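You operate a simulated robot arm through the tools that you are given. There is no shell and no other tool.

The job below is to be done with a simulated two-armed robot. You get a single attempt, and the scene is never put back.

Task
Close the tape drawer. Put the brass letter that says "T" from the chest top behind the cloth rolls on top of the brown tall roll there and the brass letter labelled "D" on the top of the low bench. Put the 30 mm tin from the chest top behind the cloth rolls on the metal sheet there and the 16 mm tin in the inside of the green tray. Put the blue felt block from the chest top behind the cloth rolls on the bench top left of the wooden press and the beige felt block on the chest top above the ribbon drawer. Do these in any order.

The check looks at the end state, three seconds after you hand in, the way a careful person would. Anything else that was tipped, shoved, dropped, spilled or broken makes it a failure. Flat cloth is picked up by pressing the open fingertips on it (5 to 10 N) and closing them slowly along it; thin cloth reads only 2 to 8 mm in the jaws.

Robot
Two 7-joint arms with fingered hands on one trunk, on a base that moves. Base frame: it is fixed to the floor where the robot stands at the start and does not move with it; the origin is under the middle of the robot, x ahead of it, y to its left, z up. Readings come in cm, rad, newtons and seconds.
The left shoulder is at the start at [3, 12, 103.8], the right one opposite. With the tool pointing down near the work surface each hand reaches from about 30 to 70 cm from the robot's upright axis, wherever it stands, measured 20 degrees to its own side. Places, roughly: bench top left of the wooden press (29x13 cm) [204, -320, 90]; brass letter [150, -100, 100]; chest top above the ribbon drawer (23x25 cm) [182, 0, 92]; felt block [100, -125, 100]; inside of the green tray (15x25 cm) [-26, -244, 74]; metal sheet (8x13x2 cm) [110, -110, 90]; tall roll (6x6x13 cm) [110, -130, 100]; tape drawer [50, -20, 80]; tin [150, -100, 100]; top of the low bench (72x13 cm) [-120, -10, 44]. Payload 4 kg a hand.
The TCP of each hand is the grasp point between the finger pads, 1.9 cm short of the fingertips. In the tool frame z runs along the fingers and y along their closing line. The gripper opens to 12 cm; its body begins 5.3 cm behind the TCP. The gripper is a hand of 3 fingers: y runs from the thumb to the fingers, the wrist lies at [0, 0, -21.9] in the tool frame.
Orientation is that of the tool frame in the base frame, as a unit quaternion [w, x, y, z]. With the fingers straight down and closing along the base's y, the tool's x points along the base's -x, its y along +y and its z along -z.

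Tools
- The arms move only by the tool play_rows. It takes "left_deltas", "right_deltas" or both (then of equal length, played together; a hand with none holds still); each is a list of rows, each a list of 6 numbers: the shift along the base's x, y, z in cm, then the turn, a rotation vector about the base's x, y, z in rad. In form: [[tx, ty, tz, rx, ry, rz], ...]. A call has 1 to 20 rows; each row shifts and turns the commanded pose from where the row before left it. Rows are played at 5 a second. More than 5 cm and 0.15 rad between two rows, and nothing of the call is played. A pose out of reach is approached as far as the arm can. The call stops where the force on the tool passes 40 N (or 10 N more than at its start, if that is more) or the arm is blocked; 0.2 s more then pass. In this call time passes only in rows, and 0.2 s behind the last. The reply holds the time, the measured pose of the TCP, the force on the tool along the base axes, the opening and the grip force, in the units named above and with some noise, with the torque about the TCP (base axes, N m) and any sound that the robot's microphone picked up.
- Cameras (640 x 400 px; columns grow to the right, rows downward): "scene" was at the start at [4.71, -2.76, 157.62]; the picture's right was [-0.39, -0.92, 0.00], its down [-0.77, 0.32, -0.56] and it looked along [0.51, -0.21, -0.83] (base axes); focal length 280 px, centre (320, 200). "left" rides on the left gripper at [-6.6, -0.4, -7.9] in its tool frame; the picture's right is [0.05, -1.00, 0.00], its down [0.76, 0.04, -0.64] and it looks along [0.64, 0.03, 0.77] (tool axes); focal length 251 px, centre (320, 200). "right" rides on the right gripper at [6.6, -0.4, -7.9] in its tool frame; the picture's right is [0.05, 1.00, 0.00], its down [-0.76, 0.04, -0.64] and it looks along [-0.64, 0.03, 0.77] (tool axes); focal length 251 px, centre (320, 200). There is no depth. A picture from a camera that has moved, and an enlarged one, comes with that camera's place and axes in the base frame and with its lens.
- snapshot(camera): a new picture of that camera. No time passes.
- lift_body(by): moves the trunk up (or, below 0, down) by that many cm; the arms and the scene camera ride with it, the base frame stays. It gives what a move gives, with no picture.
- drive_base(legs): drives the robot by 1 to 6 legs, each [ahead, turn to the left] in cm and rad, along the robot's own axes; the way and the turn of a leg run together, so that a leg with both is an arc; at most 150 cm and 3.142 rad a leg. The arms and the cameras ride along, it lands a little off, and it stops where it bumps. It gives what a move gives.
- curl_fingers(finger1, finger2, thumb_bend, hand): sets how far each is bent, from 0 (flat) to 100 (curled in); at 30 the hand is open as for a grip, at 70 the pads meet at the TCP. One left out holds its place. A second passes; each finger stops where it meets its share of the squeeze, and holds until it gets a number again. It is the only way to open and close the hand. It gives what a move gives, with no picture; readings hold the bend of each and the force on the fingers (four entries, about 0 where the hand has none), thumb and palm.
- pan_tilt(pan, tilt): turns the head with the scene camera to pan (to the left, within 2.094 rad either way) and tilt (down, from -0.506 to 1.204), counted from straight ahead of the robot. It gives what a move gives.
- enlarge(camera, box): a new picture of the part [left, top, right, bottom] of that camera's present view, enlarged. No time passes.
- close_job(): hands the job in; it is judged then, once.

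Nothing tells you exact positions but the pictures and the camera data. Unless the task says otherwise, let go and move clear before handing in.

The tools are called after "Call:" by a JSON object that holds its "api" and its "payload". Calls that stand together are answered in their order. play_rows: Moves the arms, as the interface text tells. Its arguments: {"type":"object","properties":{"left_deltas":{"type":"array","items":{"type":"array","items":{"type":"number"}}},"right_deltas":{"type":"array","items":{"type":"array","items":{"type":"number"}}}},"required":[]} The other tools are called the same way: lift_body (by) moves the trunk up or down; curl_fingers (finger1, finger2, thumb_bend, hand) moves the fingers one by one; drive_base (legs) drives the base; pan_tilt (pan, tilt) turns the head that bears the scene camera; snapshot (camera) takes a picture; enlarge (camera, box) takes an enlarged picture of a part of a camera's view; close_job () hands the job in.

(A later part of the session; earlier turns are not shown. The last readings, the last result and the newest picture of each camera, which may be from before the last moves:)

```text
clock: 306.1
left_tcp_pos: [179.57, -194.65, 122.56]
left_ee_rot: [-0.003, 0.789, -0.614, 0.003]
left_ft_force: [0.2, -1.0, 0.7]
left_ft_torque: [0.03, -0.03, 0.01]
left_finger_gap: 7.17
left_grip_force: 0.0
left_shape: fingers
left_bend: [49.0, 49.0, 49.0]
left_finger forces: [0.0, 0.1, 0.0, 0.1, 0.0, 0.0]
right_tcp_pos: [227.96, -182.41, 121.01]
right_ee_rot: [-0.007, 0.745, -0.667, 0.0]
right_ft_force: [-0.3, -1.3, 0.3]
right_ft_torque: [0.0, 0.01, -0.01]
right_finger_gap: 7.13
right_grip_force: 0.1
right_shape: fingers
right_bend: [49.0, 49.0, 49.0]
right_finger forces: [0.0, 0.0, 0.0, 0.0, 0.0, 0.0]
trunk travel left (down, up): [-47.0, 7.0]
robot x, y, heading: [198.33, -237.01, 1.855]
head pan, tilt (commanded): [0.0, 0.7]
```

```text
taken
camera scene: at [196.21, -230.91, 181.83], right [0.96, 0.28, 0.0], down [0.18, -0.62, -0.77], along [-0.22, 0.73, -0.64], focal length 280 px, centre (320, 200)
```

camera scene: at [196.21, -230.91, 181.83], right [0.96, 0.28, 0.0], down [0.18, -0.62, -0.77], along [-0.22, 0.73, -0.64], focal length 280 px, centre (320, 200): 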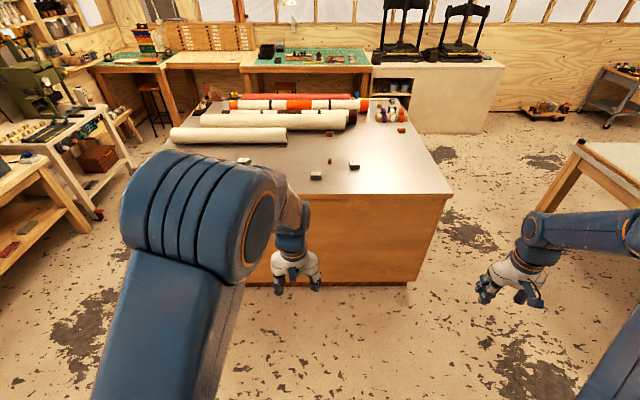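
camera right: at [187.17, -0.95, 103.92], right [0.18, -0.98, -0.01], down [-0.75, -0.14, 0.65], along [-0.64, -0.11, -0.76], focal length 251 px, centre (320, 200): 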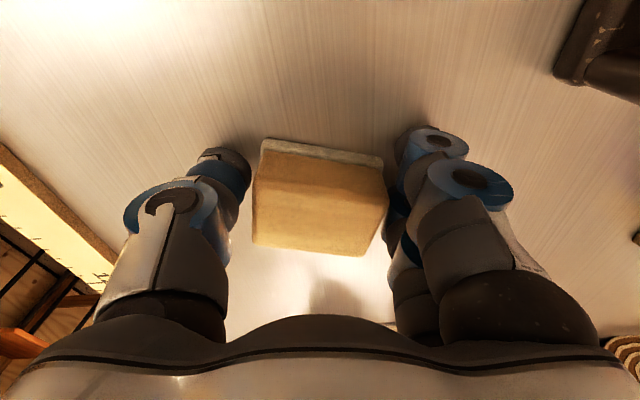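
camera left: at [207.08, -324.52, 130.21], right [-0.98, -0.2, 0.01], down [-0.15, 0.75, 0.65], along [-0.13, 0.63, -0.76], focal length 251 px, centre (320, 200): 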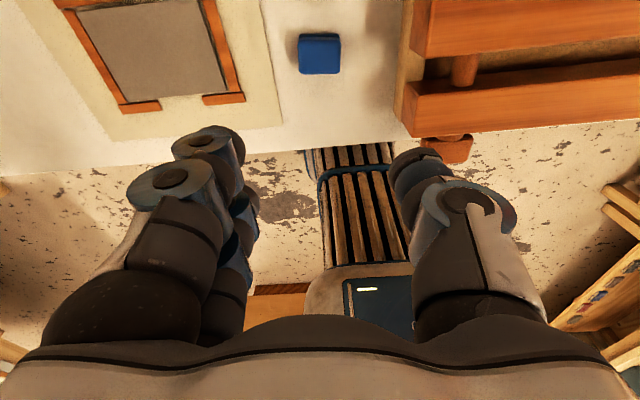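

Facing the chest again. I recentre the arms (they drifted right) and drive up to it.

Call:
{"api": "play_rows", "payload": {"right_deltas": [[-3.8, -1.2, 0, 0, 0, 0], [-3.8, -1.2, 0, 0, 0, 0], [-3.8, -1.2, 0, 0, 0, 0], [-3.8, -1.2, 0, 0, 0, 0]], "left_deltas": [[-3.8, -1.2, 0, 0, 0, 0], [-3.8, -1.2, 0, 0, 0, 0], [-3.8, -1.2, 0, 0, 0, 0], [-3.8, -1.2, 0, 0, 0, 0]]}}

Call:
{"api": "drive_base", "payload": {"legs": [[70, 0]]}}

Call:
{"api": "drive_base", "payload": {"legs": [[0, 0.012], [13, 0]]}}

Call:
{"api": "lift_body", "payload": {"by": -10}}

Call:
{"api": "pan_tilt", "payload": {"pan": 0, "tilt": 1.1}}

Call:
{"api": "snapshot", "payload": {"camera": "scene"}}

```text
clock: 307.1
left_tcp_pos: [164.0, -199.56, 122.52]
left_ee_rot: [-0.003, 0.789, -0.614, 0.005]
left_ft_force: [0.1, 0.4, 0.0]
left_ft_torque: [0.05, -0.03, 0.02]
left_finger_gap: 7.16
left_grip_force: 0.0
left_shape: fingers
left_bend: [49.0, 49.0, 49.0]
left_finger forces: [0.0, 0.0, 0.0, 0.0, 0.0, 0.1]
right_tcp_pos: [212.24, -187.18, 121.07]
right_ee_rot: [-0.008, 0.745, -0.667, 0.0]
right_ft_force: [-0.5, 0.7, 0.5]
right_ft_torque: [0.03, -0.07, -0.01]
right_finger_gap: 7.14
right_grip_force: 0.0
right_shape: fingers
right_bend: [49.0, 49.0, 49.0]
right_finger forces: [0.1, 0.0, 0.0, 0.1, 0.1, 0.0]
trunk travel left (down, up): [-47.0, 7.0]
robot x, y, heading: [198.14, -237.0, 1.861]
head pan, tilt (commanded): [0.0, 0.7]
```

```text
clock: 310.9
left_tcp_pos: [144.61, -132.76, 122.61]
left_ee_rot: [-0.002, 0.79, -0.613, 0.004]
left_ft_force: [0.0, 0.0, 0.2]
left_ft_torque: [-0.01, 0.0, 0.01]
left_finger_gap: 7.16
left_grip_force: 0.0
left_shape: fingers
left_bend: [49.0, 49.0, 49.0]
left_finger forces: [0.0, 0.0, 0.1, 0.1, 0.0, 0.0]
right_tcp_pos: [192.82, -120.34, 121.04]
right_ee_rot: [-0.005, 0.746, -0.666, 0.001]
right_ft_force: [0.0, -0.2, -0.3]
right_ft_torque: [-0.04, -0.01, -0.02]
right_finger_gap: 7.15
right_grip_force: 0.1
right_shape: fingers
right_bend: [49.0, 49.0, 49.0]
right_finger forces: [0.1, 0.0, 0.1, 0.0, 0.0, 0.0]
trunk travel left (down, up): [-47.0, 7.0]
robot x, y, heading: [178.12, -170.22, 1.861]
head pan, tilt (commanded): [0.0, 0.7]
```

```text
clock: 312.6
left_tcp_pos: [140.35, -120.62, 122.69]
left_ee_rot: [-0.001, 0.794, -0.608, 0.003]
left_ft_force: [0.3, 0.3, 0.0]
left_ft_torque: [0.0, 0.05, 0.02]
left_finger_gap: 7.15
left_grip_force: 0.2
left_shape: fingers
left_bend: [49.0, 49.0, 49.0]
left_finger forces: [0.1, 0.1, 0.0, 0.1, 0.1, 0.0]
right_tcp_pos: [188.33, -107.67, 120.99]
right_ee_rot: [-0.006, 0.75, -0.661, -0.001]
right_ft_force: [-0.5, 0.3, 0.3]
right_ft_torque: [-0.02, -0.02, 0.01]
right_finger_gap: 7.13
right_grip_force: 0.1
right_shape: fingers
right_bend: [49.0, 49.0, 49.0]
right_finger forces: [0.0, 0.1, 0.0, 0.1, 0.0, 0.0]
trunk travel left (down, up): [-47.0, 7.0]
robot x, y, heading: [174.39, -157.42, 1.877]
head pan, tilt (commanded): [0.0, 0.7]
```

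```text
clock: 313.9
left_tcp_pos: [140.33, -120.6, 112.58]
left_ee_rot: [-0.003, 0.794, -0.608, 0.003]
left_ft_force: [-1.0, -0.1, -0.6]
left_ft_torque: [0.02, -0.01, -0.01]
left_finger_gap: 7.18
left_grip_force: 0.1
left_shape: fingers
left_bend: [49.0, 49.0, 49.0]
left_finger forces: [0.0, 0.0, 0.0, 0.1, 0.0, 0.0]
right_tcp_pos: [188.36, -107.7, 110.8]
right_ee_rot: [-0.005, 0.75, -0.661, 0.0]
right_ft_force: [-0.6, -0.2, -0.3]
right_ft_torque: [0.01, -0.04, 0.02]
right_finger_gap: 7.15
right_grip_force: 0.0
right_shape: fingers
right_bend: [49.0, 49.0, 49.0]
right_finger forces: [0.0, 0.1, 0.1, 0.0, 0.0, 0.0]
trunk travel left (down, up): [-37.0, 17.0]
robot x, y, heading: [174.53, -157.46, 1.877]
head pan, tilt (commanded): [0.0, 0.7]
```

```text
clock: 314.8
left_tcp_pos: [140.39, -120.58, 112.62]
left_ee_rot: [-0.002, 0.793, -0.609, 0.004]
left_ft_force: [0.4, -0.5, 0.3]
left_ft_torque: [0.02, -0.04, 0.03]
left_finger_gap: 7.15
left_grip_force: 0.1
left_shape: fingers
left_bend: [49.0, 49.0, 49.0]
left_finger forces: [0.0, 0.0, 0.1, 0.1, 0.0, 0.0]
right_tcp_pos: [188.36, -107.61, 110.94]
right_ee_rot: [-0.006, 0.75, -0.661, 0.0]
right_ft_force: [0.2, 0.6, -0.2]
right_ft_torque: [-0.02, 0.03, 0.02]
right_finger_gap: 7.13
right_grip_force: 0.1
right_shape: fingers
right_bend: [49.0, 49.0, 49.0]
right_finger forces: [0.1, 0.0, 0.1, 0.1, 0.0, 0.1]
trunk travel left (down, up): [-37.0, 17.0]
robot x, y, heading: [174.51, -157.82, 1.874]
head pan, tilt (commanded): [0.0, 1.1]
```

```text
taken
camera scene: at [173.17, -153.4, 168.82], right [0.95, 0.3, 0.0], down [0.27, -0.85, -0.45], along [-0.14, 0.43, -0.89], focal length 280 px, centre (320, 200)
```

scene: 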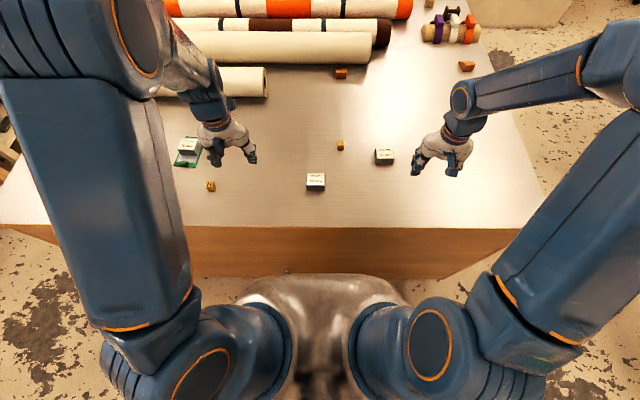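

D is at about [162.2,-96.3] and the 16 mm tin at [158.9,-111.6]. Let me zoom to see their orientation.

Call:
{"api": "enlarge", "payload": {"camera": "scene", "box": [280, 120, 420, 210]}}

```text
4.44 times, centred on (350, 165) of scene
camera zoom: at [173.17, -153.4, 168.82], right [0.95, 0.3, 0.0], down [0.27, -0.85, -0.45], along [-0.14, 0.43, -0.89], focal length 1243 px, centre (187, 356)
```

zoom: 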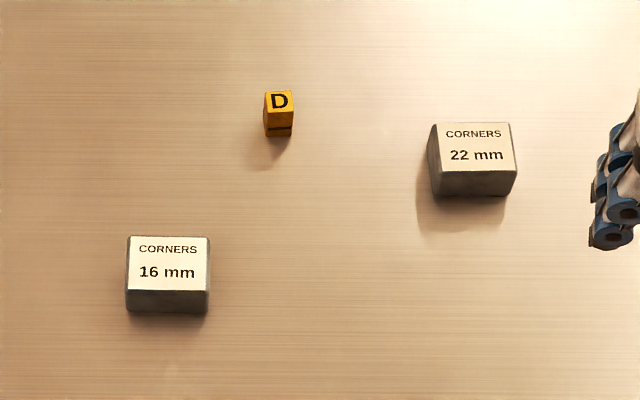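

I'll rotate the right hand to match D, move it over D and look from the wrist camera.

Call:
{"api": "play_rows", "payload": {"right_deltas": [[-2, 0.9, 0, 0, 0, 0.14], [-3.8, 1.65, 0, 0, 0, 0.14], [-4, 1.75, 0, 0, 0, 0], [-4, 1.75, 0, 0, 0, 0], [-4, 1.75, 0, 0, 0, 0], [-4, 1.7, 0, 0, 0, 0], [-3, 1.3, 0, 0, 0, 0], [-1.4, 0.6, 0, 0, 0, 0]]}}

Call:
{"api": "snapshot", "payload": {"camera": "right"}}

```text
clock: 316.6
left_tcp_pos: [140.32, -120.58, 112.56]
left_ee_rot: [-0.001, 0.793, -0.609, 0.004]
left_ft_force: [-0.1, 0.0, 1.0]
left_ft_torque: [0.03, -0.01, 0.04]
left_finger_gap: 7.16
left_grip_force: 0.0
left_shape: fingers
left_bend: [49.0, 49.0, 49.0]
left_finger forces: [0.1, 0.1, 0.0, 0.2, 0.1, 0.1]
right_tcp_pos: [162.1, -96.28, 110.93]
right_ee_rot: [-0.005, 0.835, -0.55, -0.001]
right_ft_force: [1.1, -0.1, -0.6]
right_ft_torque: [0.01, -0.02, 0.02]
right_finger_gap: 7.16
right_grip_force: 0.1
right_shape: fingers
right_bend: [49.0, 49.0, 49.0]
right_finger forces: [0.0, 0.1, 0.0, 0.0, 0.0, 0.0]
trunk travel left (down, up): [-37.0, 17.0]
robot x, y, heading: [173.77, -157.55, 1.878]
head pan, tilt (commanded): [0.0, 1.1]
```

```text
taken
camera right: at [165.01, -102.26, 118.89], right [-0.9, -0.44, -0.01], down [-0.34, 0.68, 0.65], along [-0.28, 0.58, -0.76], focal length 251 px, centre (320, 200)
```

right: 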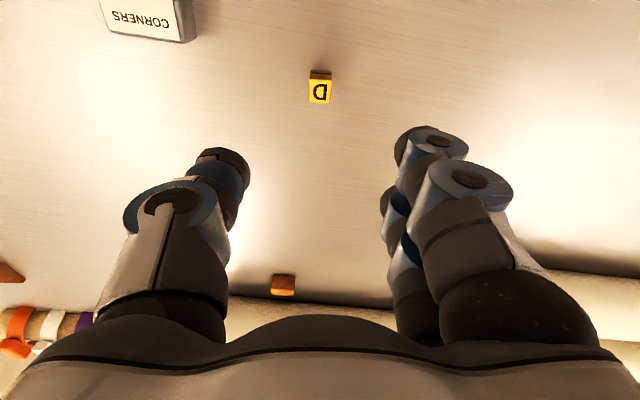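

D is aligned with the hand. Descending.

Call:
{"api": "play_rows", "payload": {"right_deltas": [[0, 0.2, -4, 0, 0, 0], [0, 0.1, -4, 0, 0, 0], [0, 0, -3, 0, 0, 0], [0, 0, -1.5, 0, 0, 0]]}}

Call:
{"api": "snapshot", "payload": {"camera": "right"}}

```text
clock: 317.6
left_tcp_pos: [140.41, -120.42, 112.51]
left_ee_rot: [-0.002, 0.793, -0.609, 0.003]
left_ft_force: [-0.3, 0.0, -0.3]
left_ft_torque: [0.06, -0.02, 0.0]
left_finger_gap: 7.15
left_grip_force: 0.1
left_shape: fingers
left_bend: [49.0, 49.0, 49.0]
left_finger forces: [0.0, 0.1, 0.0, 0.0, 0.0, 0.0]
right_tcp_pos: [162.11, -95.92, 98.38]
right_ee_rot: [-0.006, 0.835, -0.55, -0.001]
right_ft_force: [-0.9, 0.6, 0.2]
right_ft_torque: [0.01, 0.01, 0.02]
right_finger_gap: 7.15
right_grip_force: 0.0
right_shape: fingers
right_bend: [49.0, 49.0, 49.0]
right_finger forces: [0.0, 0.1, 0.0, 0.0, 0.0, 0.0]
trunk travel left (down, up): [-37.0, 17.0]
robot x, y, heading: [174.21, -157.61, 1.875]
head pan, tilt (commanded): [0.0, 1.1]
```

```text
taken
camera right: at [164.99, -102.01, 106.3], right [-0.9, -0.44, -0.01], down [-0.34, 0.68, 0.65], along [-0.28, 0.58, -0.76], focal length 251 px, centre (320, 200)
```

right: 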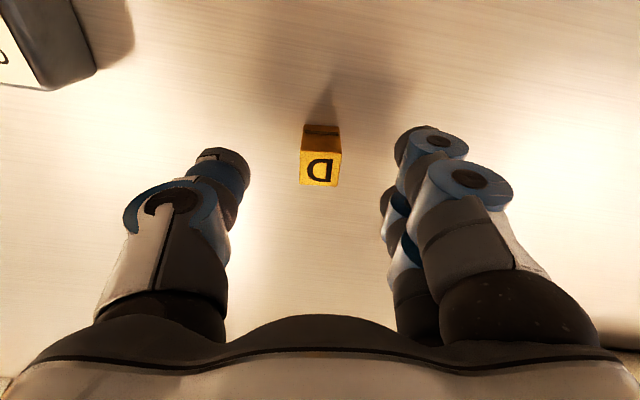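

Call:
{"api": "play_rows", "payload": {"right_deltas": [[0, 0, -1.2, 0, 0, 0], [0, 0, -0.8, 0, 0, 0], [0, 0, -0.4, 0, 0, 0]]}}

Call:
{"api": "curl_fingers", "payload": {"hand": "right", "finger1": 60, "finger2": 60, "thumb_bend": 60}}

Call:
{"api": "snapshot", "payload": {"camera": "right"}}

```text
clock: 318.4
left_tcp_pos: [140.26, -120.51, 112.68]
left_ee_rot: [-0.002, 0.793, -0.609, 0.003]
left_ft_force: [-0.3, 0.5, 0.0]
left_ft_torque: [0.0, -0.01, -0.02]
left_finger_gap: 7.13
left_grip_force: 0.1
left_shape: fingers
left_bend: [49.0, 49.0, 49.0]
left_finger forces: [0.0, 0.1, 0.0, 0.0, 0.0, 0.1]
right_tcp_pos: [162.19, -95.87, 96.07]
right_ee_rot: [-0.006, 0.835, -0.551, 0.0]
right_ft_force: [-0.7, 0.1, -0.2]
right_ft_torque: [-0.01, 0.02, -0.01]
right_finger_gap: 7.17
right_grip_force: 0.0
right_shape: fingers
right_bend: [49.0, 49.0, 49.0]
right_finger forces: [0.0, 0.0, 0.0, 0.0, 0.0, 0.1]
trunk travel left (down, up): [-37.0, 17.0]
robot x, y, heading: [174.61, -157.34, 1.874]
head pan, tilt (commanded): [0.0, 1.1]
```

```text
clock: 319.4
left_tcp_pos: [140.36, -120.52, 112.53]
left_ee_rot: [-0.002, 0.793, -0.609, 0.004]
left_ft_force: [-0.9, -0.1, -0.2]
left_ft_torque: [-0.01, -0.03, 0.01]
left_finger_gap: 7.13
left_grip_force: 0.0
left_shape: fingers
left_bend: [49.0, 49.0, 49.0]
left_finger forces: [0.1, 0.1, 0.0, 0.1, 0.0, 0.0]
right_tcp_pos: [162.2, -95.85, 95.98]
right_ee_rot: [-0.005, 0.835, -0.55, -0.001]
right_ft_force: [0.2, 1.2, 0.7]
right_ft_torque: [0.01, -0.02, 0.02]
right_finger_gap: 3.85
right_grip_force: 0.2
right_shape: fingers
right_bend: [60.0, 60.0, 60.0]
right_finger forces: [0.1, 0.1, 0.1, 0.0, 0.0, 0.0]
trunk travel left (down, up): [-37.0, 17.0]
robot x, y, heading: [174.29, -157.66, 1.879]
head pan, tilt (commanded): [0.0, 1.1]
```

```text
taken
camera right: at [165.02, -101.97, 103.93], right [-0.9, -0.44, -0.01], down [-0.34, 0.68, 0.65], along [-0.28, 0.58, -0.76], focal length 251 px, centre (320, 200)
```

right: 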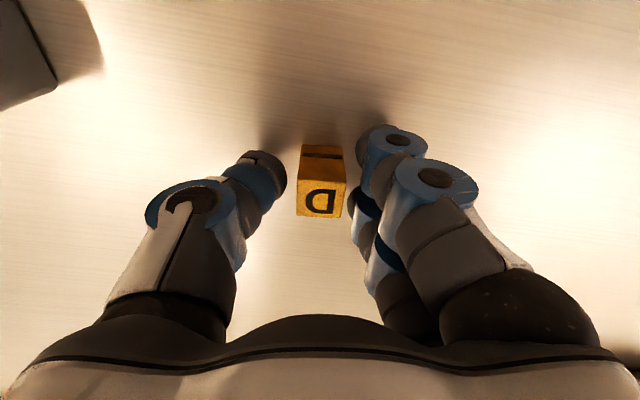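

D is centred between the fingers. Closing to grip.

Call:
{"api": "curl_fingers", "payload": {"hand": "right", "finger1": 72, "finger2": 72, "thumb_bend": 72}}

Call:
{"api": "snapshot", "payload": {"camera": "right"}}

```text
clock: 320.4
left_tcp_pos: [140.36, -120.65, 112.64]
left_ee_rot: [-0.002, 0.794, -0.608, 0.003]
left_ft_force: [-0.1, -0.5, -0.4]
left_ft_torque: [0.02, 0.01, 0.04]
left_finger_gap: 7.15
left_grip_force: 0.2
left_shape: fingers
left_bend: [49.0, 49.0, 49.0]
left_finger forces: [0.0, 0.0, 0.0, 0.0, 0.0, 0.1]
right_tcp_pos: [162.09, -95.88, 96.05]
right_ee_rot: [-0.006, 0.836, -0.549, 0.0]
right_ft_force: [-0.4, -0.1, -0.1]
right_ft_torque: [-0.01, -0.01, -0.01]
right_finger_gap: 1.4
right_grip_force: 8.5
right_shape: fingers
right_bend: [72.0, 65.0, 67.0]
right_finger forces: [0.6, 7.5, 0.0, 0.0, 7.9, 0.0]
trunk travel left (down, up): [-37.0, 17.0]
robot x, y, heading: [174.61, -157.87, 1.876]
head pan, tilt (commanded): [0.0, 1.1]
```

```text
taken
camera right: at [165.01, -101.97, 103.92], right [-0.9, -0.44, -0.01], down [-0.34, 0.68, 0.65], along [-0.28, 0.58, -0.76], focal length 251 px, centre (320, 200)
```

right: 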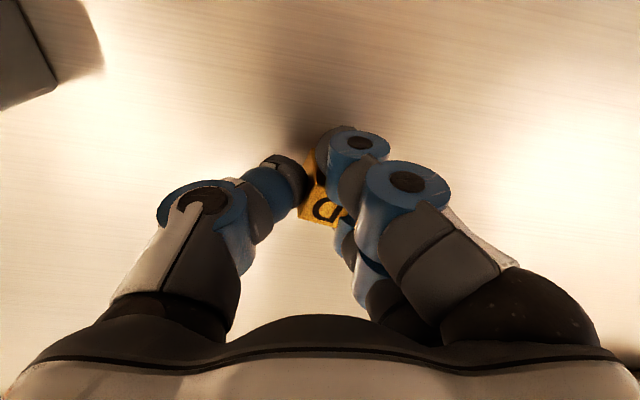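

D is held between thumb and far finger at about 8 N, with the near finger steadying it. I'll lift and check.

Call:
{"api": "play_rows", "payload": {"right_deltas": [[0, 0, 0.5, 0, 0, 0], [0, 0, 1.5, 0, 0, 0], [0, 0, 3, 0, 0, 0], [0, 0, 4, 0, 0, 0]]}}

Call:
{"api": "snapshot", "payload": {"camera": "right"}}

```text
clock: 321.4
left_tcp_pos: [140.36, -120.65, 112.57]
left_ee_rot: [-0.002, 0.793, -0.609, 0.002]
left_ft_force: [-0.6, -0.7, 0.6]
left_ft_torque: [0.0, -0.02, -0.01]
left_finger_gap: 7.14
left_grip_force: 0.1
left_shape: fingers
left_bend: [49.0, 49.0, 49.0]
left_finger forces: [0.1, 0.1, 0.0, 0.1, 0.0, 0.1]
right_tcp_pos: [162.08, -96.04, 105.1]
right_ee_rot: [-0.006, 0.835, -0.55, 0.0]
right_ft_force: [-0.2, 0.8, -1.2]
right_ft_torque: [0.02, -0.02, 0.0]
right_finger_gap: 1.42
right_grip_force: 7.8
right_shape: fingers
right_bend: [72.0, 65.0, 67.0]
right_finger forces: [0.6, 7.6, 0.1, 0.0, 8.0, 0.0]
trunk travel left (down, up): [-37.0, 17.0]
robot x, y, heading: [174.33, -157.48, 1.877]
head pan, tilt (commanded): [0.0, 1.1]
```

```text
taken
camera right: at [165.07, -102.09, 113.02], right [-0.9, -0.44, -0.01], down [-0.34, 0.68, 0.65], along [-0.28, 0.58, -0.76], focal length 251 px, centre (320, 200)
```

right: 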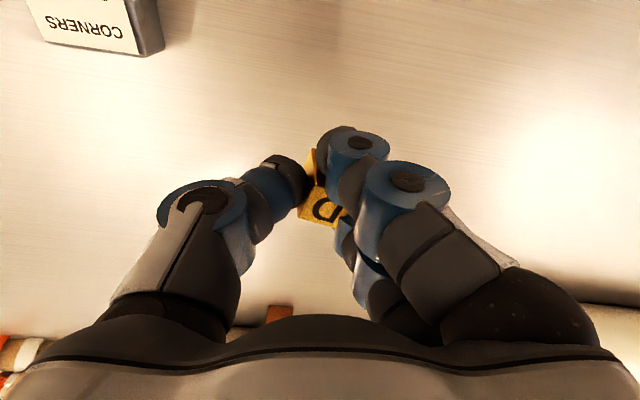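

D is secure. I'll move the right hand up and to the right, and bring the left hand above the 16 mm tin.

Call:
{"api": "play_rows", "payload": {"right_deltas": [[0, 0, 4, 0, 0, 0], [0, 0, 4, 0, 0, 0], [0, 0, 4, 0, 0, 0], [2, -0.5, 1, 0, 0, 0], [3.5, -0.8, 0, 0, 0, 0], [4, -0.9, 0, 0, 0, 0], [4, -0.9, 0, 0, 0, 0], [4, -0.9, 0, 0, 0, 0], [4, -0.9, 0, 0, 0, 0], [2.5, -0.6, 0, 0, 0, 0]], "left_deltas": [[0, 0, 0, 0, 0, 0], [0, 0, 0, 0, 0, 0], [0, 0, 0, 0, 0, 0], [0, 0, 0, 0, 0, 0], [0, 0, 0, 0, 0, 0], [2, 1, 0, 0, 0, 0], [4, 1.95, 0, 0, 0, 0], [4.3, 2.1, 0, 0, 0, 0], [4.3, 2.1, 0, 0, 0, 0], [3.8, 1.85, 0, 0, 0, 0]]}}

Call:
{"api": "curl_fingers", "payload": {"hand": "left", "finger1": 42, "finger2": 42, "thumb_bend": 42}}

Call:
{"api": "snapshot", "payload": {"camera": "left"}}

Call:
{"api": "snapshot", "payload": {"camera": "scene"}}

```text
clock: 323.6
left_tcp_pos: [158.96, -111.45, 112.54]
left_ee_rot: [-0.001, 0.793, -0.609, 0.003]
left_ft_force: [0.5, 0.2, 0.6]
left_ft_torque: [-0.02, 0.0, 0.0]
left_finger_gap: 7.14
left_grip_force: 0.0
left_shape: fingers
left_bend: [49.0, 49.0, 49.0]
left_finger forces: [0.0, 0.0, 0.0, 0.0, 0.0, 0.0]
right_tcp_pos: [186.24, -101.36, 117.96]
right_ee_rot: [-0.005, 0.835, -0.55, -0.001]
right_ft_force: [-0.3, 0.6, -1.3]
right_ft_torque: [-0.03, -0.03, 0.01]
right_finger_gap: 1.39
right_grip_force: 8.2
right_shape: fingers
right_bend: [72.0, 66.0, 67.0]
right_finger forces: [0.5, 7.5, 0.0, 0.0, 7.9, 0.1]
trunk travel left (down, up): [-37.0, 17.0]
robot x, y, heading: [174.52, -157.79, 1.876]
head pan, tilt (commanded): [0.0, 1.1]
```

```text
clock: 324.6
left_tcp_pos: [158.7, -111.6, 112.53]
left_ee_rot: [-0.002, 0.794, -0.609, 0.004]
left_ft_force: [0.5, -0.2, 0.7]
left_ft_torque: [-0.01, 0.02, 0.0]
left_finger_gap: 9.27
left_grip_force: 0.1
left_shape: fingers
left_bend: [42.0, 42.0, 42.0]
left_finger forces: [0.1, 0.0, 0.1, 0.0, 0.0, 0.0]
right_tcp_pos: [186.23, -101.37, 118.05]
right_ee_rot: [-0.004, 0.836, -0.549, -0.001]
right_ft_force: [0.3, 0.6, -1.1]
right_ft_torque: [0.0, 0.0, -0.02]
right_finger_gap: 1.38
right_grip_force: 7.9
right_shape: fingers
right_bend: [72.0, 66.0, 67.0]
right_finger forces: [0.5, 7.6, 0.0, 0.0, 7.9, 0.0]
trunk travel left (down, up): [-37.0, 17.0]
robot x, y, heading: [174.36, -157.51, 1.877]
head pan, tilt (commanded): [0.0, 1.1]
```

```text
taken
camera left: at [157.16, -104.96, 120.32], right [0.98, 0.21, 0.01], down [0.15, -0.75, 0.65], along [0.14, -0.63, -0.76], focal length 251 px, centre (320, 200)
```

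left: 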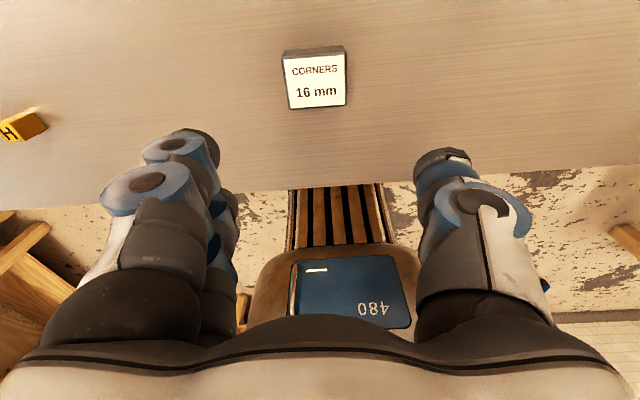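

```text
taken
camera scene: at [173.2, -153.4, 168.82], right [0.95, 0.3, 0.0], down [0.27, -0.85, -0.45], along [-0.14, 0.43, -0.89], focal length 280 px, centre (320, 200)
```

scene: 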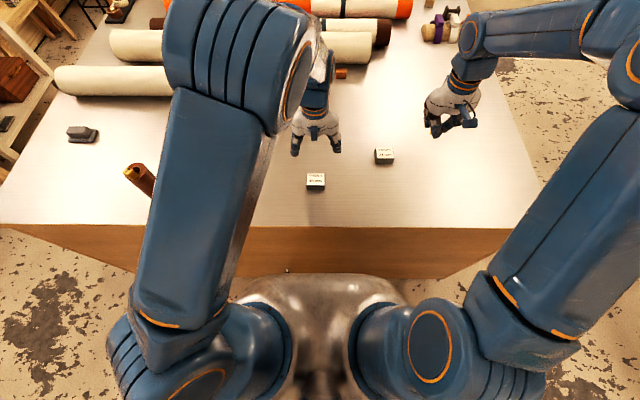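

The tin is right under the left hand. Descending to it.

Call:
{"api": "play_rows", "payload": {"left_deltas": [[-0.15, 0, -4, 0, 0, 0], [-0.1, 0, -4, 0, 0, 0], [0, 0, -3, 0, 0, 0], [0, 0, -2, 0, 0, 0]]}}

Call:
{"api": "snapshot", "payload": {"camera": "left"}}

```text
clock: 325.6
left_tcp_pos: [158.69, -111.41, 99.44]
left_ee_rot: [-0.001, 0.794, -0.608, 0.004]
left_ft_force: [0.0, 0.5, -0.3]
left_ft_torque: [-0.02, 0.02, 0.0]
left_finger_gap: 9.29
left_grip_force: 0.1
left_shape: fingers
left_bend: [42.0, 42.0, 42.0]
left_finger forces: [0.0, 0.1, 0.0, 0.0, 0.0, 0.0]
right_tcp_pos: [186.15, -101.29, 118.01]
right_ee_rot: [-0.005, 0.835, -0.55, -0.001]
right_ft_force: [-0.5, 0.0, -0.5]
right_ft_torque: [0.0, -0.01, 0.01]
right_finger_gap: 1.38
right_grip_force: 8.2
right_shape: fingers
right_bend: [72.0, 66.0, 67.0]
right_finger forces: [0.4, 7.7, 0.0, 0.1, 7.9, 0.0]
trunk travel left (down, up): [-37.0, 17.0]
robot x, y, heading: [174.65, -157.2, 1.877]
head pan, tilt (commanded): [0.0, 1.1]
```

```text
taken
camera left: at [157.02, -105.06, 107.19], right [0.98, 0.21, 0.01], down [0.15, -0.75, 0.65], along [0.14, -0.63, -0.76], focal length 251 px, centre (320, 200)
```

left: 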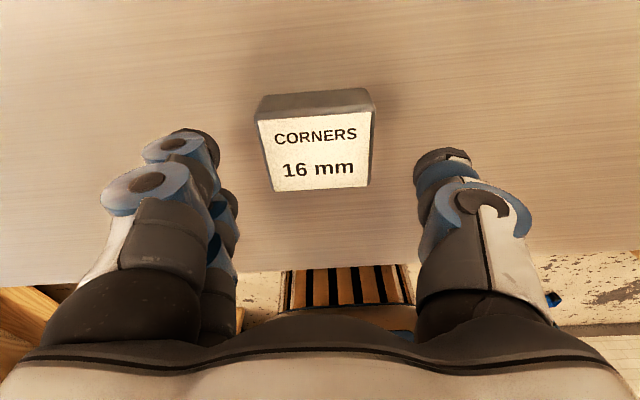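

Call:
{"api": "play_rows", "payload": {"left_deltas": [[-0.2, 0.15, -1.5, 0, 0, 0], [-0.15, 0.1, -1.2, 0, 0, 0], [0, 0, -0.6, 0, 0, 0]]}}

Call:
{"api": "snapshot", "payload": {"camera": "left"}}

```text
clock: 326.4
left_tcp_pos: [158.09, -111.3, 96.29]
left_ee_rot: [-0.002, 0.793, -0.61, 0.003]
left_ft_force: [-0.1, -0.1, 0.3]
left_ft_torque: [-0.03, -0.04, 0.0]
left_finger_gap: 9.27
left_grip_force: 0.0
left_shape: fingers
left_bend: [42.0, 42.0, 42.0]
left_finger forces: [0.0, 0.0, 0.0, 0.0, 0.0, 0.0]
right_tcp_pos: [186.11, -101.32, 118.04]
right_ee_rot: [-0.005, 0.835, -0.55, -0.001]
right_ft_force: [-0.7, -0.3, -1.0]
right_ft_torque: [0.04, 0.0, 0.01]
right_finger_gap: 1.36
right_grip_force: 8.2
right_shape: fingers
right_bend: [72.0, 66.0, 67.0]
right_finger forces: [0.5, 7.6, 0.1, 0.0, 7.9, 0.1]
trunk travel left (down, up): [-37.0, 17.0]
robot x, y, heading: [174.49, -157.61, 1.881]
head pan, tilt (commanded): [0.0, 1.1]
```

```text
taken
camera left: at [156.57, -104.81, 104.01], right [0.98, 0.21, 0.01], down [0.15, -0.75, 0.65], along [0.14, -0.63, -0.76], focal length 251 px, centre (320, 200)
```

left: 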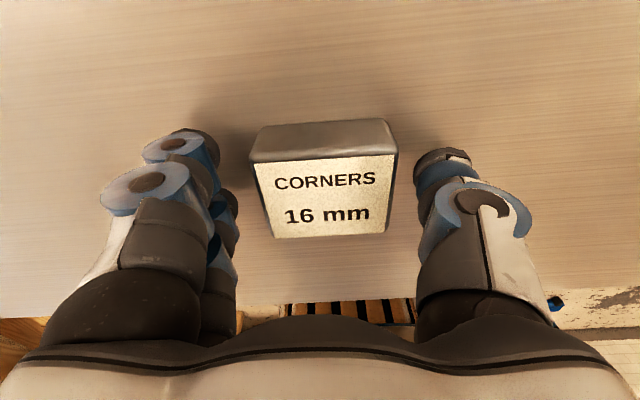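

Well centred. Grip the 16 mm tin.

Call:
{"api": "play_rows", "payload": {"left_deltas": [[0, 0, -0.2, 0, 0, 0]]}}

Call:
{"api": "curl_fingers", "payload": {"hand": "left", "finger1": 50, "finger2": 50, "thumb_bend": 50}}

Call:
{"api": "curl_fingers", "payload": {"hand": "left", "finger1": 61, "finger2": 61, "thumb_bend": 61}}

Call:
{"api": "play_rows", "payload": {"left_deltas": [[0, 0, 0.5, 0, 0, 0], [0, 0, 1.5, 0, 0, 0], [0, 0, 3, 0, 0, 0], [0, 0, 4, 0, 0, 0]]}}

Call:
{"api": "snapshot", "payload": {"camera": "left"}}

```text
clock: 326.8
left_tcp_pos: [158.13, -111.26, 96.01]
left_ee_rot: [-0.001, 0.793, -0.609, 0.004]
left_ft_force: [0.5, 0.5, 0.4]
left_ft_torque: [0.0, 0.02, -0.01]
left_finger_gap: 9.26
left_grip_force: 0.1
left_shape: fingers
left_bend: [42.0, 42.0, 42.0]
left_finger forces: [0.0, 0.0, 0.0, 0.0, 0.0, 0.1]
right_tcp_pos: [186.19, -101.45, 118.12]
right_ee_rot: [-0.006, 0.835, -0.55, -0.001]
right_ft_force: [0.0, -0.1, -0.6]
right_ft_torque: [0.02, 0.02, 0.02]
right_finger_gap: 1.38
right_grip_force: 8.1
right_shape: fingers
right_bend: [72.0, 66.0, 67.0]
right_finger forces: [0.6, 7.6, 0.0, 0.0, 7.9, 0.1]
trunk travel left (down, up): [-37.0, 17.0]
robot x, y, heading: [174.24, -157.72, 1.878]
head pan, tilt (commanded): [0.0, 1.1]
```

```text
clock: 327.8
left_tcp_pos: [158.21, -111.3, 95.94]
left_ee_rot: [-0.002, 0.794, -0.608, 0.003]
left_ft_force: [0.3, -0.3, 0.3]
left_ft_torque: [0.0, 0.03, -0.02]
left_finger_gap: 6.93
left_grip_force: 0.1
left_shape: fingers
left_bend: [50.0, 50.0, 50.0]
left_finger forces: [0.0, 0.0, 0.1, 0.0, 0.4, 0.0]
right_tcp_pos: [186.11, -101.32, 118.11]
right_ee_rot: [-0.005, 0.836, -0.549, -0.001]
right_ft_force: [0.3, 1.3, -1.0]
right_ft_torque: [0.01, 0.02, -0.03]
right_finger_gap: 1.41
right_grip_force: 7.9
right_shape: fingers
right_bend: [72.0, 66.0, 67.0]
right_finger forces: [0.5, 7.6, 0.1, 0.0, 7.8, 0.1]
trunk travel left (down, up): [-37.0, 17.0]
robot x, y, heading: [174.08, -157.42, 1.879]
head pan, tilt (commanded): [0.0, 1.1]
```

```text
clock: 328.8
left_tcp_pos: [158.11, -111.29, 95.98]
left_ee_rot: [-0.002, 0.793, -0.609, 0.004]
left_ft_force: [-0.1, -0.2, -0.1]
left_ft_torque: [-0.02, -0.01, 0.05]
left_finger_gap: 6.31
left_grip_force: 18.1
left_shape: fingers
left_bend: [54.0, 55.0, 51.0]
left_finger forces: [8.9, 9.0, 0.1, 0.0, 17.8, 0.0]
right_tcp_pos: [186.1, -101.39, 117.99]
right_ee_rot: [-0.005, 0.835, -0.55, -0.001]
right_ft_force: [0.7, 0.0, -0.5]
right_ft_torque: [0.01, 0.01, -0.02]
right_finger_gap: 1.4
right_grip_force: 7.7
right_shape: fingers
right_bend: [72.0, 66.0, 67.0]
right_finger forces: [0.5, 7.6, 0.1, 0.0, 7.9, 0.0]
trunk travel left (down, up): [-37.0, 17.0]
robot x, y, heading: [174.49, -157.83, 1.874]
head pan, tilt (commanded): [0.0, 1.1]
```

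```text
clock: 329.8
left_tcp_pos: [158.28, -111.33, 105.14]
left_ee_rot: [-0.002, 0.793, -0.609, 0.003]
left_ft_force: [0.0, 0.7, -1.7]
left_ft_torque: [0.0, 0.01, -0.04]
left_finger_gap: 6.28
left_grip_force: 17.3
left_shape: fingers
left_bend: [54.0, 55.0, 51.0]
left_finger forces: [9.0, 8.9, 0.1, 0.0, 17.8, 0.1]
right_tcp_pos: [186.19, -101.48, 118.0]
right_ee_rot: [-0.006, 0.835, -0.55, -0.001]
right_ft_force: [0.5, -0.1, -0.9]
right_ft_torque: [0.01, 0.01, 0.03]
right_finger_gap: 1.39
right_grip_force: 7.8
right_shape: fingers
right_bend: [72.0, 66.0, 67.0]
right_finger forces: [0.5, 7.6, 0.0, 0.0, 7.9, 0.0]
trunk travel left (down, up): [-37.0, 17.0]
robot x, y, heading: [174.14, -157.53, 1.874]
head pan, tilt (commanded): [0.0, 1.1]
```

```text
taken
camera left: at [156.59, -104.89, 112.92], right [0.98, 0.21, 0.01], down [0.15, -0.75, 0.65], along [0.14, -0.63, -0.76], focal length 251 px, centre (320, 200)
```

left: 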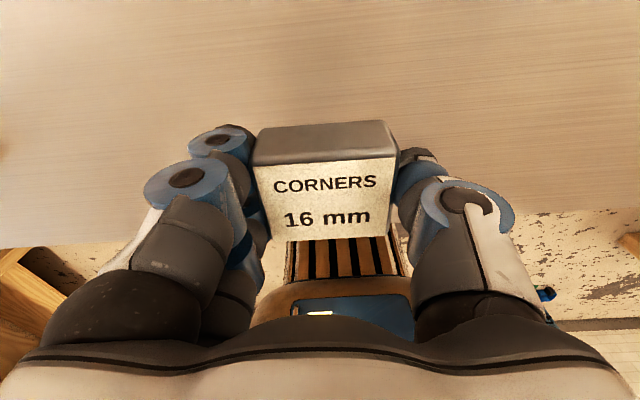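

Both items are held. I'll raise the trunk, back off, turn left and drive along towards the green tray.

Call:
{"api": "lift_body", "payload": {"by": 12}}

Call:
{"api": "drive_base", "payload": {"legs": [[-26, 0]]}}

Call:
{"api": "drive_base", "payload": {"legs": [[0, 0.4]]}}

Call:
{"api": "drive_base", "payload": {"legs": [[0, 0.4]]}}

Call:
{"api": "drive_base", "payload": {"legs": [[0, 0.4]]}}

Call:
{"api": "drive_base", "payload": {"legs": [[0, 0.37]]}}

Call:
{"api": "pan_tilt", "payload": {"pan": 0, "tilt": 0.6}}

Call:
{"api": "snapshot", "payload": {"camera": "scene"}}

```text
clock: 331.2
left_tcp_pos: [158.31, -111.38, 116.99]
left_ee_rot: [-0.002, 0.793, -0.609, 0.004]
left_ft_force: [-0.1, 0.3, -0.6]
left_ft_torque: [-0.01, 0.03, 0.01]
left_finger_gap: 6.3
left_grip_force: 17.9
left_shape: fingers
left_bend: [54.0, 55.0, 51.0]
left_finger forces: [9.0, 8.9, 0.1, 0.0, 17.8, 0.1]
right_tcp_pos: [186.21, -101.38, 130.02]
right_ee_rot: [-0.006, 0.836, -0.549, -0.001]
right_ft_force: [-0.2, 0.4, -0.5]
right_ft_torque: [0.02, 0.03, 0.02]
right_finger_gap: 1.39
right_grip_force: 7.9
right_shape: fingers
right_bend: [72.0, 66.0, 67.0]
right_finger forces: [0.5, 7.6, 0.0, 0.0, 7.9, 0.1]
trunk travel left (down, up): [-49.0, 5.0]
robot x, y, heading: [173.9, -157.15, 1.873]
head pan, tilt (commanded): [0.0, 1.1]
```

```text
clock: 333.1
left_tcp_pos: [166.12, -136.25, 117.07]
left_ee_rot: [-0.002, 0.793, -0.609, 0.004]
left_ft_force: [-1.2, -0.8, -0.8]
left_ft_torque: [-0.01, -0.04, 0.0]
left_finger_gap: 6.29
left_grip_force: 17.7
left_shape: fingers
left_bend: [54.0, 55.0, 51.0]
left_finger forces: [9.0, 8.9, 0.0, 0.1, 17.9, 0.0]
right_tcp_pos: [194.06, -126.29, 129.89]
right_ee_rot: [-0.005, 0.835, -0.551, -0.001]
right_ft_force: [0.4, 0.1, -1.8]
right_ft_torque: [0.04, 0.0, 0.0]
right_finger_gap: 1.38
right_grip_force: 8.3
right_shape: fingers
right_bend: [72.0, 66.0, 67.0]
right_finger forces: [0.6, 7.6, 0.1, 0.0, 8.0, 0.0]
trunk travel left (down, up): [-49.0, 5.0]
robot x, y, heading: [182.23, -182.47, 1.878]
head pan, tilt (commanded): [0.0, 1.1]
```

```text
clock: 334.7
left_tcp_pos: [149.57, -146.44, 117.05]
left_ee_rot: [-0.002, 0.899, -0.438, 0.002]
left_ft_force: [-0.7, -0.3, -1.1]
left_ft_torque: [0.01, -0.02, -0.03]
left_finger_gap: 6.29
left_grip_force: 16.8
left_shape: fingers
left_bend: [54.0, 55.0, 51.0]
left_finger forces: [8.9, 8.8, 0.0, 0.1, 17.7, 0.0]
right_tcp_pos: [171.41, -126.4, 129.91]
right_ee_rot: [-0.006, 0.928, -0.373, -0.001]
right_ft_force: [-0.6, 0.0, -0.6]
right_ft_torque: [-0.01, 0.0, 0.01]
right_finger_gap: 1.41
right_grip_force: 7.9
right_shape: fingers
right_bend: [72.0, 66.0, 67.0]
right_finger forces: [0.4, 7.7, 0.0, 0.2, 7.9, 0.1]
trunk travel left (down, up): [-49.0, 5.0]
robot x, y, heading: [184.76, -180.84, 2.276]
head pan, tilt (commanded): [0.0, 1.1]
```

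```text
clock: 336.3
left_tcp_pos: [139.14, -162.85, 117.24]
left_ee_rot: [-0.005, 0.968, -0.252, 0.002]
left_ft_force: [-0.7, 0.1, 0.0]
left_ft_torque: [0.02, 0.02, 0.0]
left_finger_gap: 6.31
left_grip_force: 17.1
left_shape: fingers
left_bend: [55.0, 55.0, 52.0]
left_finger forces: [8.8, 8.7, 0.0, 0.0, 17.7, 0.0]
right_tcp_pos: [151.53, -135.92, 130.08]
right_ee_rot: [-0.005, 0.983, -0.182, -0.004]
right_ft_force: [-0.8, -0.3, -1.2]
right_ft_torque: [0.02, -0.02, -0.02]
right_finger_gap: 1.32
right_grip_force: 9.0
right_shape: fingers
right_bend: [72.0, 66.0, 67.0]
right_finger forces: [0.5, 8.3, 0.0, 0.0, 8.3, 0.1]
trunk travel left (down, up): [-49.0, 5.0]
robot x, y, heading: [186.41, -177.83, 2.678]
head pan, tilt (commanded): [0.0, 1.1]
```

```text
clock: 337.9
left_tcp_pos: [136.69, -182.33, 117.12]
left_ee_rot: [-0.003, 0.998, -0.056, 0.002]
left_ft_force: [0.5, 0.0, -1.2]
left_ft_torque: [0.01, 0.02, -0.03]
left_finger_gap: 6.25
left_grip_force: 17.6
left_shape: fingers
left_bend: [55.0, 55.0, 52.0]
left_finger forces: [8.9, 8.8, 0.0, 0.0, 17.6, 0.1]
right_tcp_pos: [137.71, -152.67, 130.13]
right_ee_rot: [-0.003, 1.0, 0.016, -0.004]
right_ft_force: [0.2, 0.1, -0.8]
right_ft_torque: [-0.04, -0.01, 0.01]
right_finger_gap: 1.29
right_grip_force: 8.9
right_shape: fingers
right_bend: [72.0, 66.0, 67.0]
right_finger forces: [0.3, 8.3, 0.1, 0.1, 8.4, 0.1]
trunk travel left (down, up): [-49.0, 5.0]
robot x, y, heading: [186.61, -174.71, 3.08]
head pan, tilt (commanded): [0.0, 1.1]
```

```text
clock: 339.4
left_tcp_pos: [142.97, -199.68, 117.09]
left_ee_rot: [-0.004, 0.992, 0.128, 0.0]
left_ft_force: [-0.2, 0.2, -1.0]
left_ft_torque: [-0.04, 0.03, -0.01]
left_finger_gap: 6.28
left_grip_force: 17.4
left_shape: fingers
left_bend: [55.0, 55.0, 52.0]
left_finger forces: [8.8, 8.9, 0.1, 0.1, 17.6, 0.1]
right_tcp_pos: [133.07, -171.74, 130.05]
right_ee_rot: [-0.002, 0.98, 0.2, -0.005]
right_ft_force: [-0.2, 0.7, -1.2]
right_ft_torque: [0.0, 0.02, -0.02]
right_finger_gap: 1.28
right_grip_force: 8.1
right_shape: fingers
right_bend: [72.0, 66.0, 67.0]
right_finger forces: [0.3, 8.2, 0.1, 0.1, 8.2, 0.0]
trunk travel left (down, up): [-49.0, 5.0]
robot x, y, heading: [184.9, -171.93, -2.838]
head pan, tilt (commanded): [0.0, 1.1]
```

```text
clock: 340.4
left_tcp_pos: [142.85, -199.75, 117.11]
left_ee_rot: [-0.003, 0.992, 0.129, 0.002]
left_ft_force: [0.8, -0.4, -1.9]
left_ft_torque: [-0.03, 0.01, 0.01]
left_finger_gap: 6.26
left_grip_force: 17.5
left_shape: fingers
left_bend: [55.0, 55.0, 52.0]
left_finger forces: [8.8, 8.8, 0.0, 0.1, 17.8, 0.1]
right_tcp_pos: [132.94, -171.83, 130.05]
right_ee_rot: [-0.003, 0.98, 0.2, -0.004]
right_ft_force: [-0.3, 0.3, -0.8]
right_ft_torque: [0.01, -0.02, -0.02]
right_finger_gap: 1.28
right_grip_force: 8.1
right_shape: fingers
right_bend: [72.0, 66.0, 67.0]
right_finger forces: [0.3, 8.3, 0.0, 0.0, 8.2, 0.1]
trunk travel left (down, up): [-49.0, 5.0]
robot x, y, heading: [185.26, -171.53, -2.838]
head pan, tilt (commanded): [0.0, 0.6]
```

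```text
taken
camera scene: at [178.65, -173.73, 184.67], right [-0.3, 0.95, 0.0], down [0.54, 0.17, -0.82], along [-0.79, -0.25, -0.57], focal length 280 px, centre (320, 200)
```

scene: 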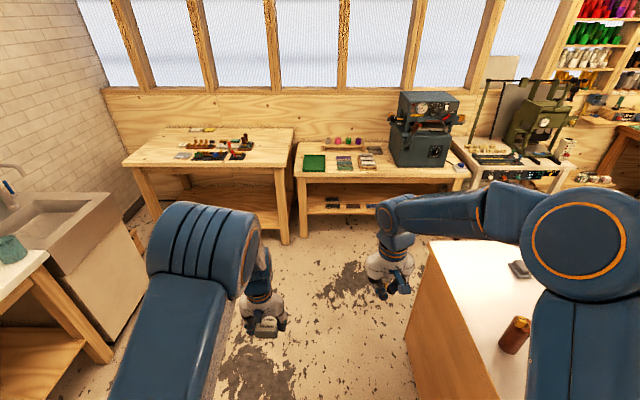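

The green tray is straight ahead at about [-26,-244,74]. I'll drive along towards it.

Call:
{"api": "drive_base", "payload": {"legs": [[140, 0]]}}

Call:
{"api": "pan_tilt", "payload": {"pan": 0.1, "tilt": 0.8}}

Call:
{"api": "snapshot", "payload": {"camera": "scene"}}

```text
clock: 347.4
left_tcp_pos: [8.96, -243.45, 116.93]
left_ee_rot: [-0.003, 0.991, 0.135, 0.002]
left_ft_force: [0.0, 0.1, -1.4]
left_ft_torque: [0.0, 0.04, 0.01]
left_finger_gap: 6.28
left_grip_force: 17.7
left_shape: fingers
left_bend: [55.0, 55.0, 52.0]
left_finger forces: [8.8, 8.9, 0.0, 0.1, 17.7, 0.1]
right_tcp_pos: [-1.24, -215.72, 130.04]
right_ee_rot: [-0.003, 0.978, 0.207, -0.005]
right_ft_force: [-0.7, 0.5, -0.8]
right_ft_torque: [0.04, -0.01, 0.01]
right_finger_gap: 1.28
right_grip_force: 8.4
right_shape: fingers
right_bend: [72.0, 66.0, 68.0]
right_finger forces: [0.4, 8.3, 0.0, 0.0, 8.3, 0.1]
trunk travel left (down, up): [-49.0, 5.0]
robot x, y, heading: [51.0, -214.79, -2.826]
head pan, tilt (commanded): [0.0, 0.6]
```

```text
clock: 348.1
left_tcp_pos: [8.87, -243.74, 116.87]
left_ee_rot: [-0.003, 0.991, 0.135, 0.0]
left_ft_force: [-0.3, 0.6, -1.7]
left_ft_torque: [0.03, -0.02, -0.03]
left_finger_gap: 6.26
left_grip_force: 17.6
left_shape: fingers
left_bend: [55.0, 55.0, 52.0]
left_finger forces: [8.9, 8.9, 0.0, 0.0, 17.7, 0.0]
right_tcp_pos: [-1.23, -215.73, 130.19]
right_ee_rot: [-0.003, 0.978, 0.207, -0.004]
right_ft_force: [-0.2, -0.3, -1.1]
right_ft_torque: [-0.02, 0.01, 0.0]
right_finger_gap: 1.28
right_grip_force: 8.7
right_shape: fingers
right_bend: [72.0, 66.0, 68.0]
right_finger forces: [0.5, 8.2, 0.0, 0.0, 8.4, 0.1]
trunk travel left (down, up): [-49.0, 5.0]
robot x, y, heading: [51.02, -215.0, -2.824]
head pan, tilt (commanded): [0.099, 0.799]
```

```text
taken
camera scene: at [45.52, -217.5, 182.99], right [-0.41, 0.91, 0.0], down [0.66, 0.29, -0.7], along [-0.64, -0.28, -0.72], focal length 280 px, centre (320, 200)
```

scene: 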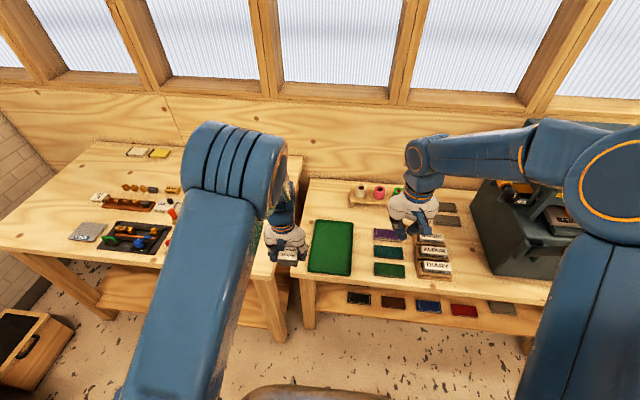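

The tray is just ahead. I'll drive the last 25 cm and move the right hand aside.

Call:
{"api": "drive_base", "payload": {"legs": [[25, 0]]}}

Call:
{"api": "play_rows", "payload": {"right_deltas": [[1, 3.4, 0, 0, 0, 0], [1.2, 4.3, 0, 0, 0, 0], [1.2, 4.3, 0, 0, 0, 0], [1.2, 4.3, 0, 0, 0, 0]]}}

Call:
{"api": "pan_tilt", "payload": {"pan": 0.1, "tilt": 1.0}}

Call:
{"api": "snapshot", "payload": {"camera": "scene"}}

Call:
{"api": "snapshot", "payload": {"camera": "left"}}

```text
clock: 349.9
left_tcp_pos: [-14.77, -251.36, 117.08]
left_ee_rot: [-0.004, 0.991, 0.135, 0.001]
left_ft_force: [0.2, 0.0, -0.9]
left_ft_torque: [0.01, 0.03, 0.04]
left_finger_gap: 6.28
left_grip_force: 18.0
left_shape: fingers
left_bend: [55.0, 55.0, 52.0]
left_finger forces: [8.8, 8.9, 0.0, 0.1, 17.6, 0.0]
right_tcp_pos: [-25.11, -223.55, 130.04]
right_ee_rot: [-0.004, 0.978, 0.208, -0.004]
right_ft_force: [-0.1, -1.3, -0.8]
right_ft_torque: [0.01, -0.01, -0.01]
right_finger_gap: 1.26
right_grip_force: 8.4
right_shape: fingers
right_bend: [72.0, 66.0, 68.0]
right_finger forces: [0.4, 8.2, 0.0, 0.1, 8.2, 0.0]
trunk travel left (down, up): [-49.0, 5.0]
robot x, y, heading: [27.39, -222.63, -2.824]
head pan, tilt (commanded): [0.099, 0.799]
```

```text
clock: 350.9
left_tcp_pos: [-14.67, -251.23, 117.12]
left_ee_rot: [-0.003, 0.991, 0.136, 0.0]
left_ft_force: [0.3, -0.5, -0.6]
left_ft_torque: [-0.02, 0.04, 0.02]
left_finger_gap: 6.27
left_grip_force: 17.6
left_shape: fingers
left_bend: [55.0, 55.0, 52.0]
left_finger forces: [8.8, 8.9, 0.1, 0.0, 17.7, 0.0]
right_tcp_pos: [-20.26, -207.22, 130.06]
right_ee_rot: [-0.003, 0.978, 0.208, -0.005]
right_ft_force: [0.1, 0.1, -0.6]
right_ft_torque: [0.0, 0.0, 0.0]
right_finger_gap: 1.27
right_grip_force: 8.1
right_shape: fingers
right_bend: [72.0, 66.0, 68.0]
right_finger forces: [0.3, 8.2, 0.1, 0.0, 8.1, 0.0]
trunk travel left (down, up): [-49.0, 5.0]
robot x, y, heading: [27.83, -222.35, -2.823]
head pan, tilt (commanded): [0.099, 0.799]
```

```text
clock: 351.7
left_tcp_pos: [-14.91, -251.53, 117.05]
left_ee_rot: [-0.004, 0.991, 0.136, 0.001]
left_ft_force: [-0.5, -0.2, -1.4]
left_ft_torque: [-0.01, 0.01, 0.03]
left_finger_gap: 6.27
left_grip_force: 17.4
left_shape: fingers
left_bend: [55.0, 55.0, 52.0]
left_finger forces: [8.9, 8.9, 0.1, 0.1, 17.7, 0.0]
right_tcp_pos: [-20.51, -207.42, 130.1]
right_ee_rot: [-0.003, 0.978, 0.207, -0.004]
right_ft_force: [-0.2, -0.4, -0.5]
right_ft_torque: [0.02, 0.01, 0.01]
right_finger_gap: 1.29
right_grip_force: 7.8
right_shape: fingers
right_bend: [72.0, 66.0, 68.0]
right_finger forces: [0.2, 8.1, 0.0, 0.1, 8.2, 0.0]
trunk travel left (down, up): [-49.0, 5.0]
robot x, y, heading: [27.17, -222.32, -2.821]
head pan, tilt (commanded): [0.099, 1.0]
```

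```text
taken
camera scene: at [22.74, -224.95, 181.48], right [-0.41, 0.91, 0.0], down [0.77, 0.34, -0.54], along [-0.49, -0.22, -0.84], focal length 280 px, centre (320, 200)
```

scene: 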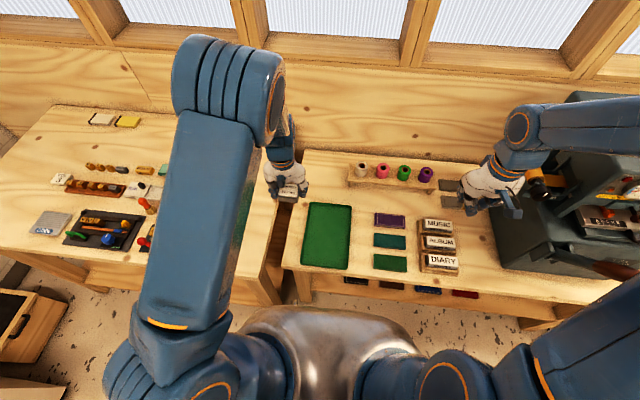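

```text
taken
camera left: at [-21.48, -252.99, 124.82], right [-0.22, 0.98, 0.01], down [0.75, 0.16, 0.65], along [0.63, 0.15, -0.76], focal length 251 px, centre (320, 200)
```

left: 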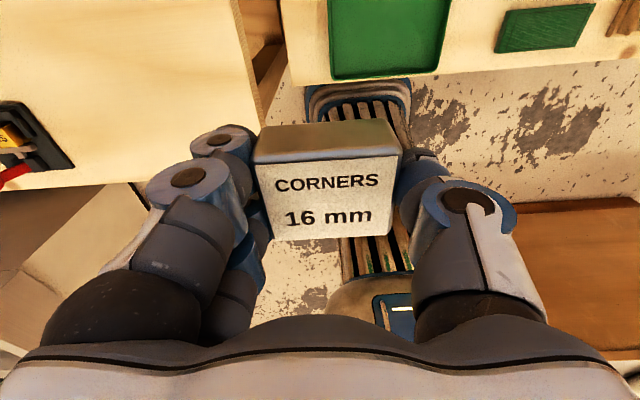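

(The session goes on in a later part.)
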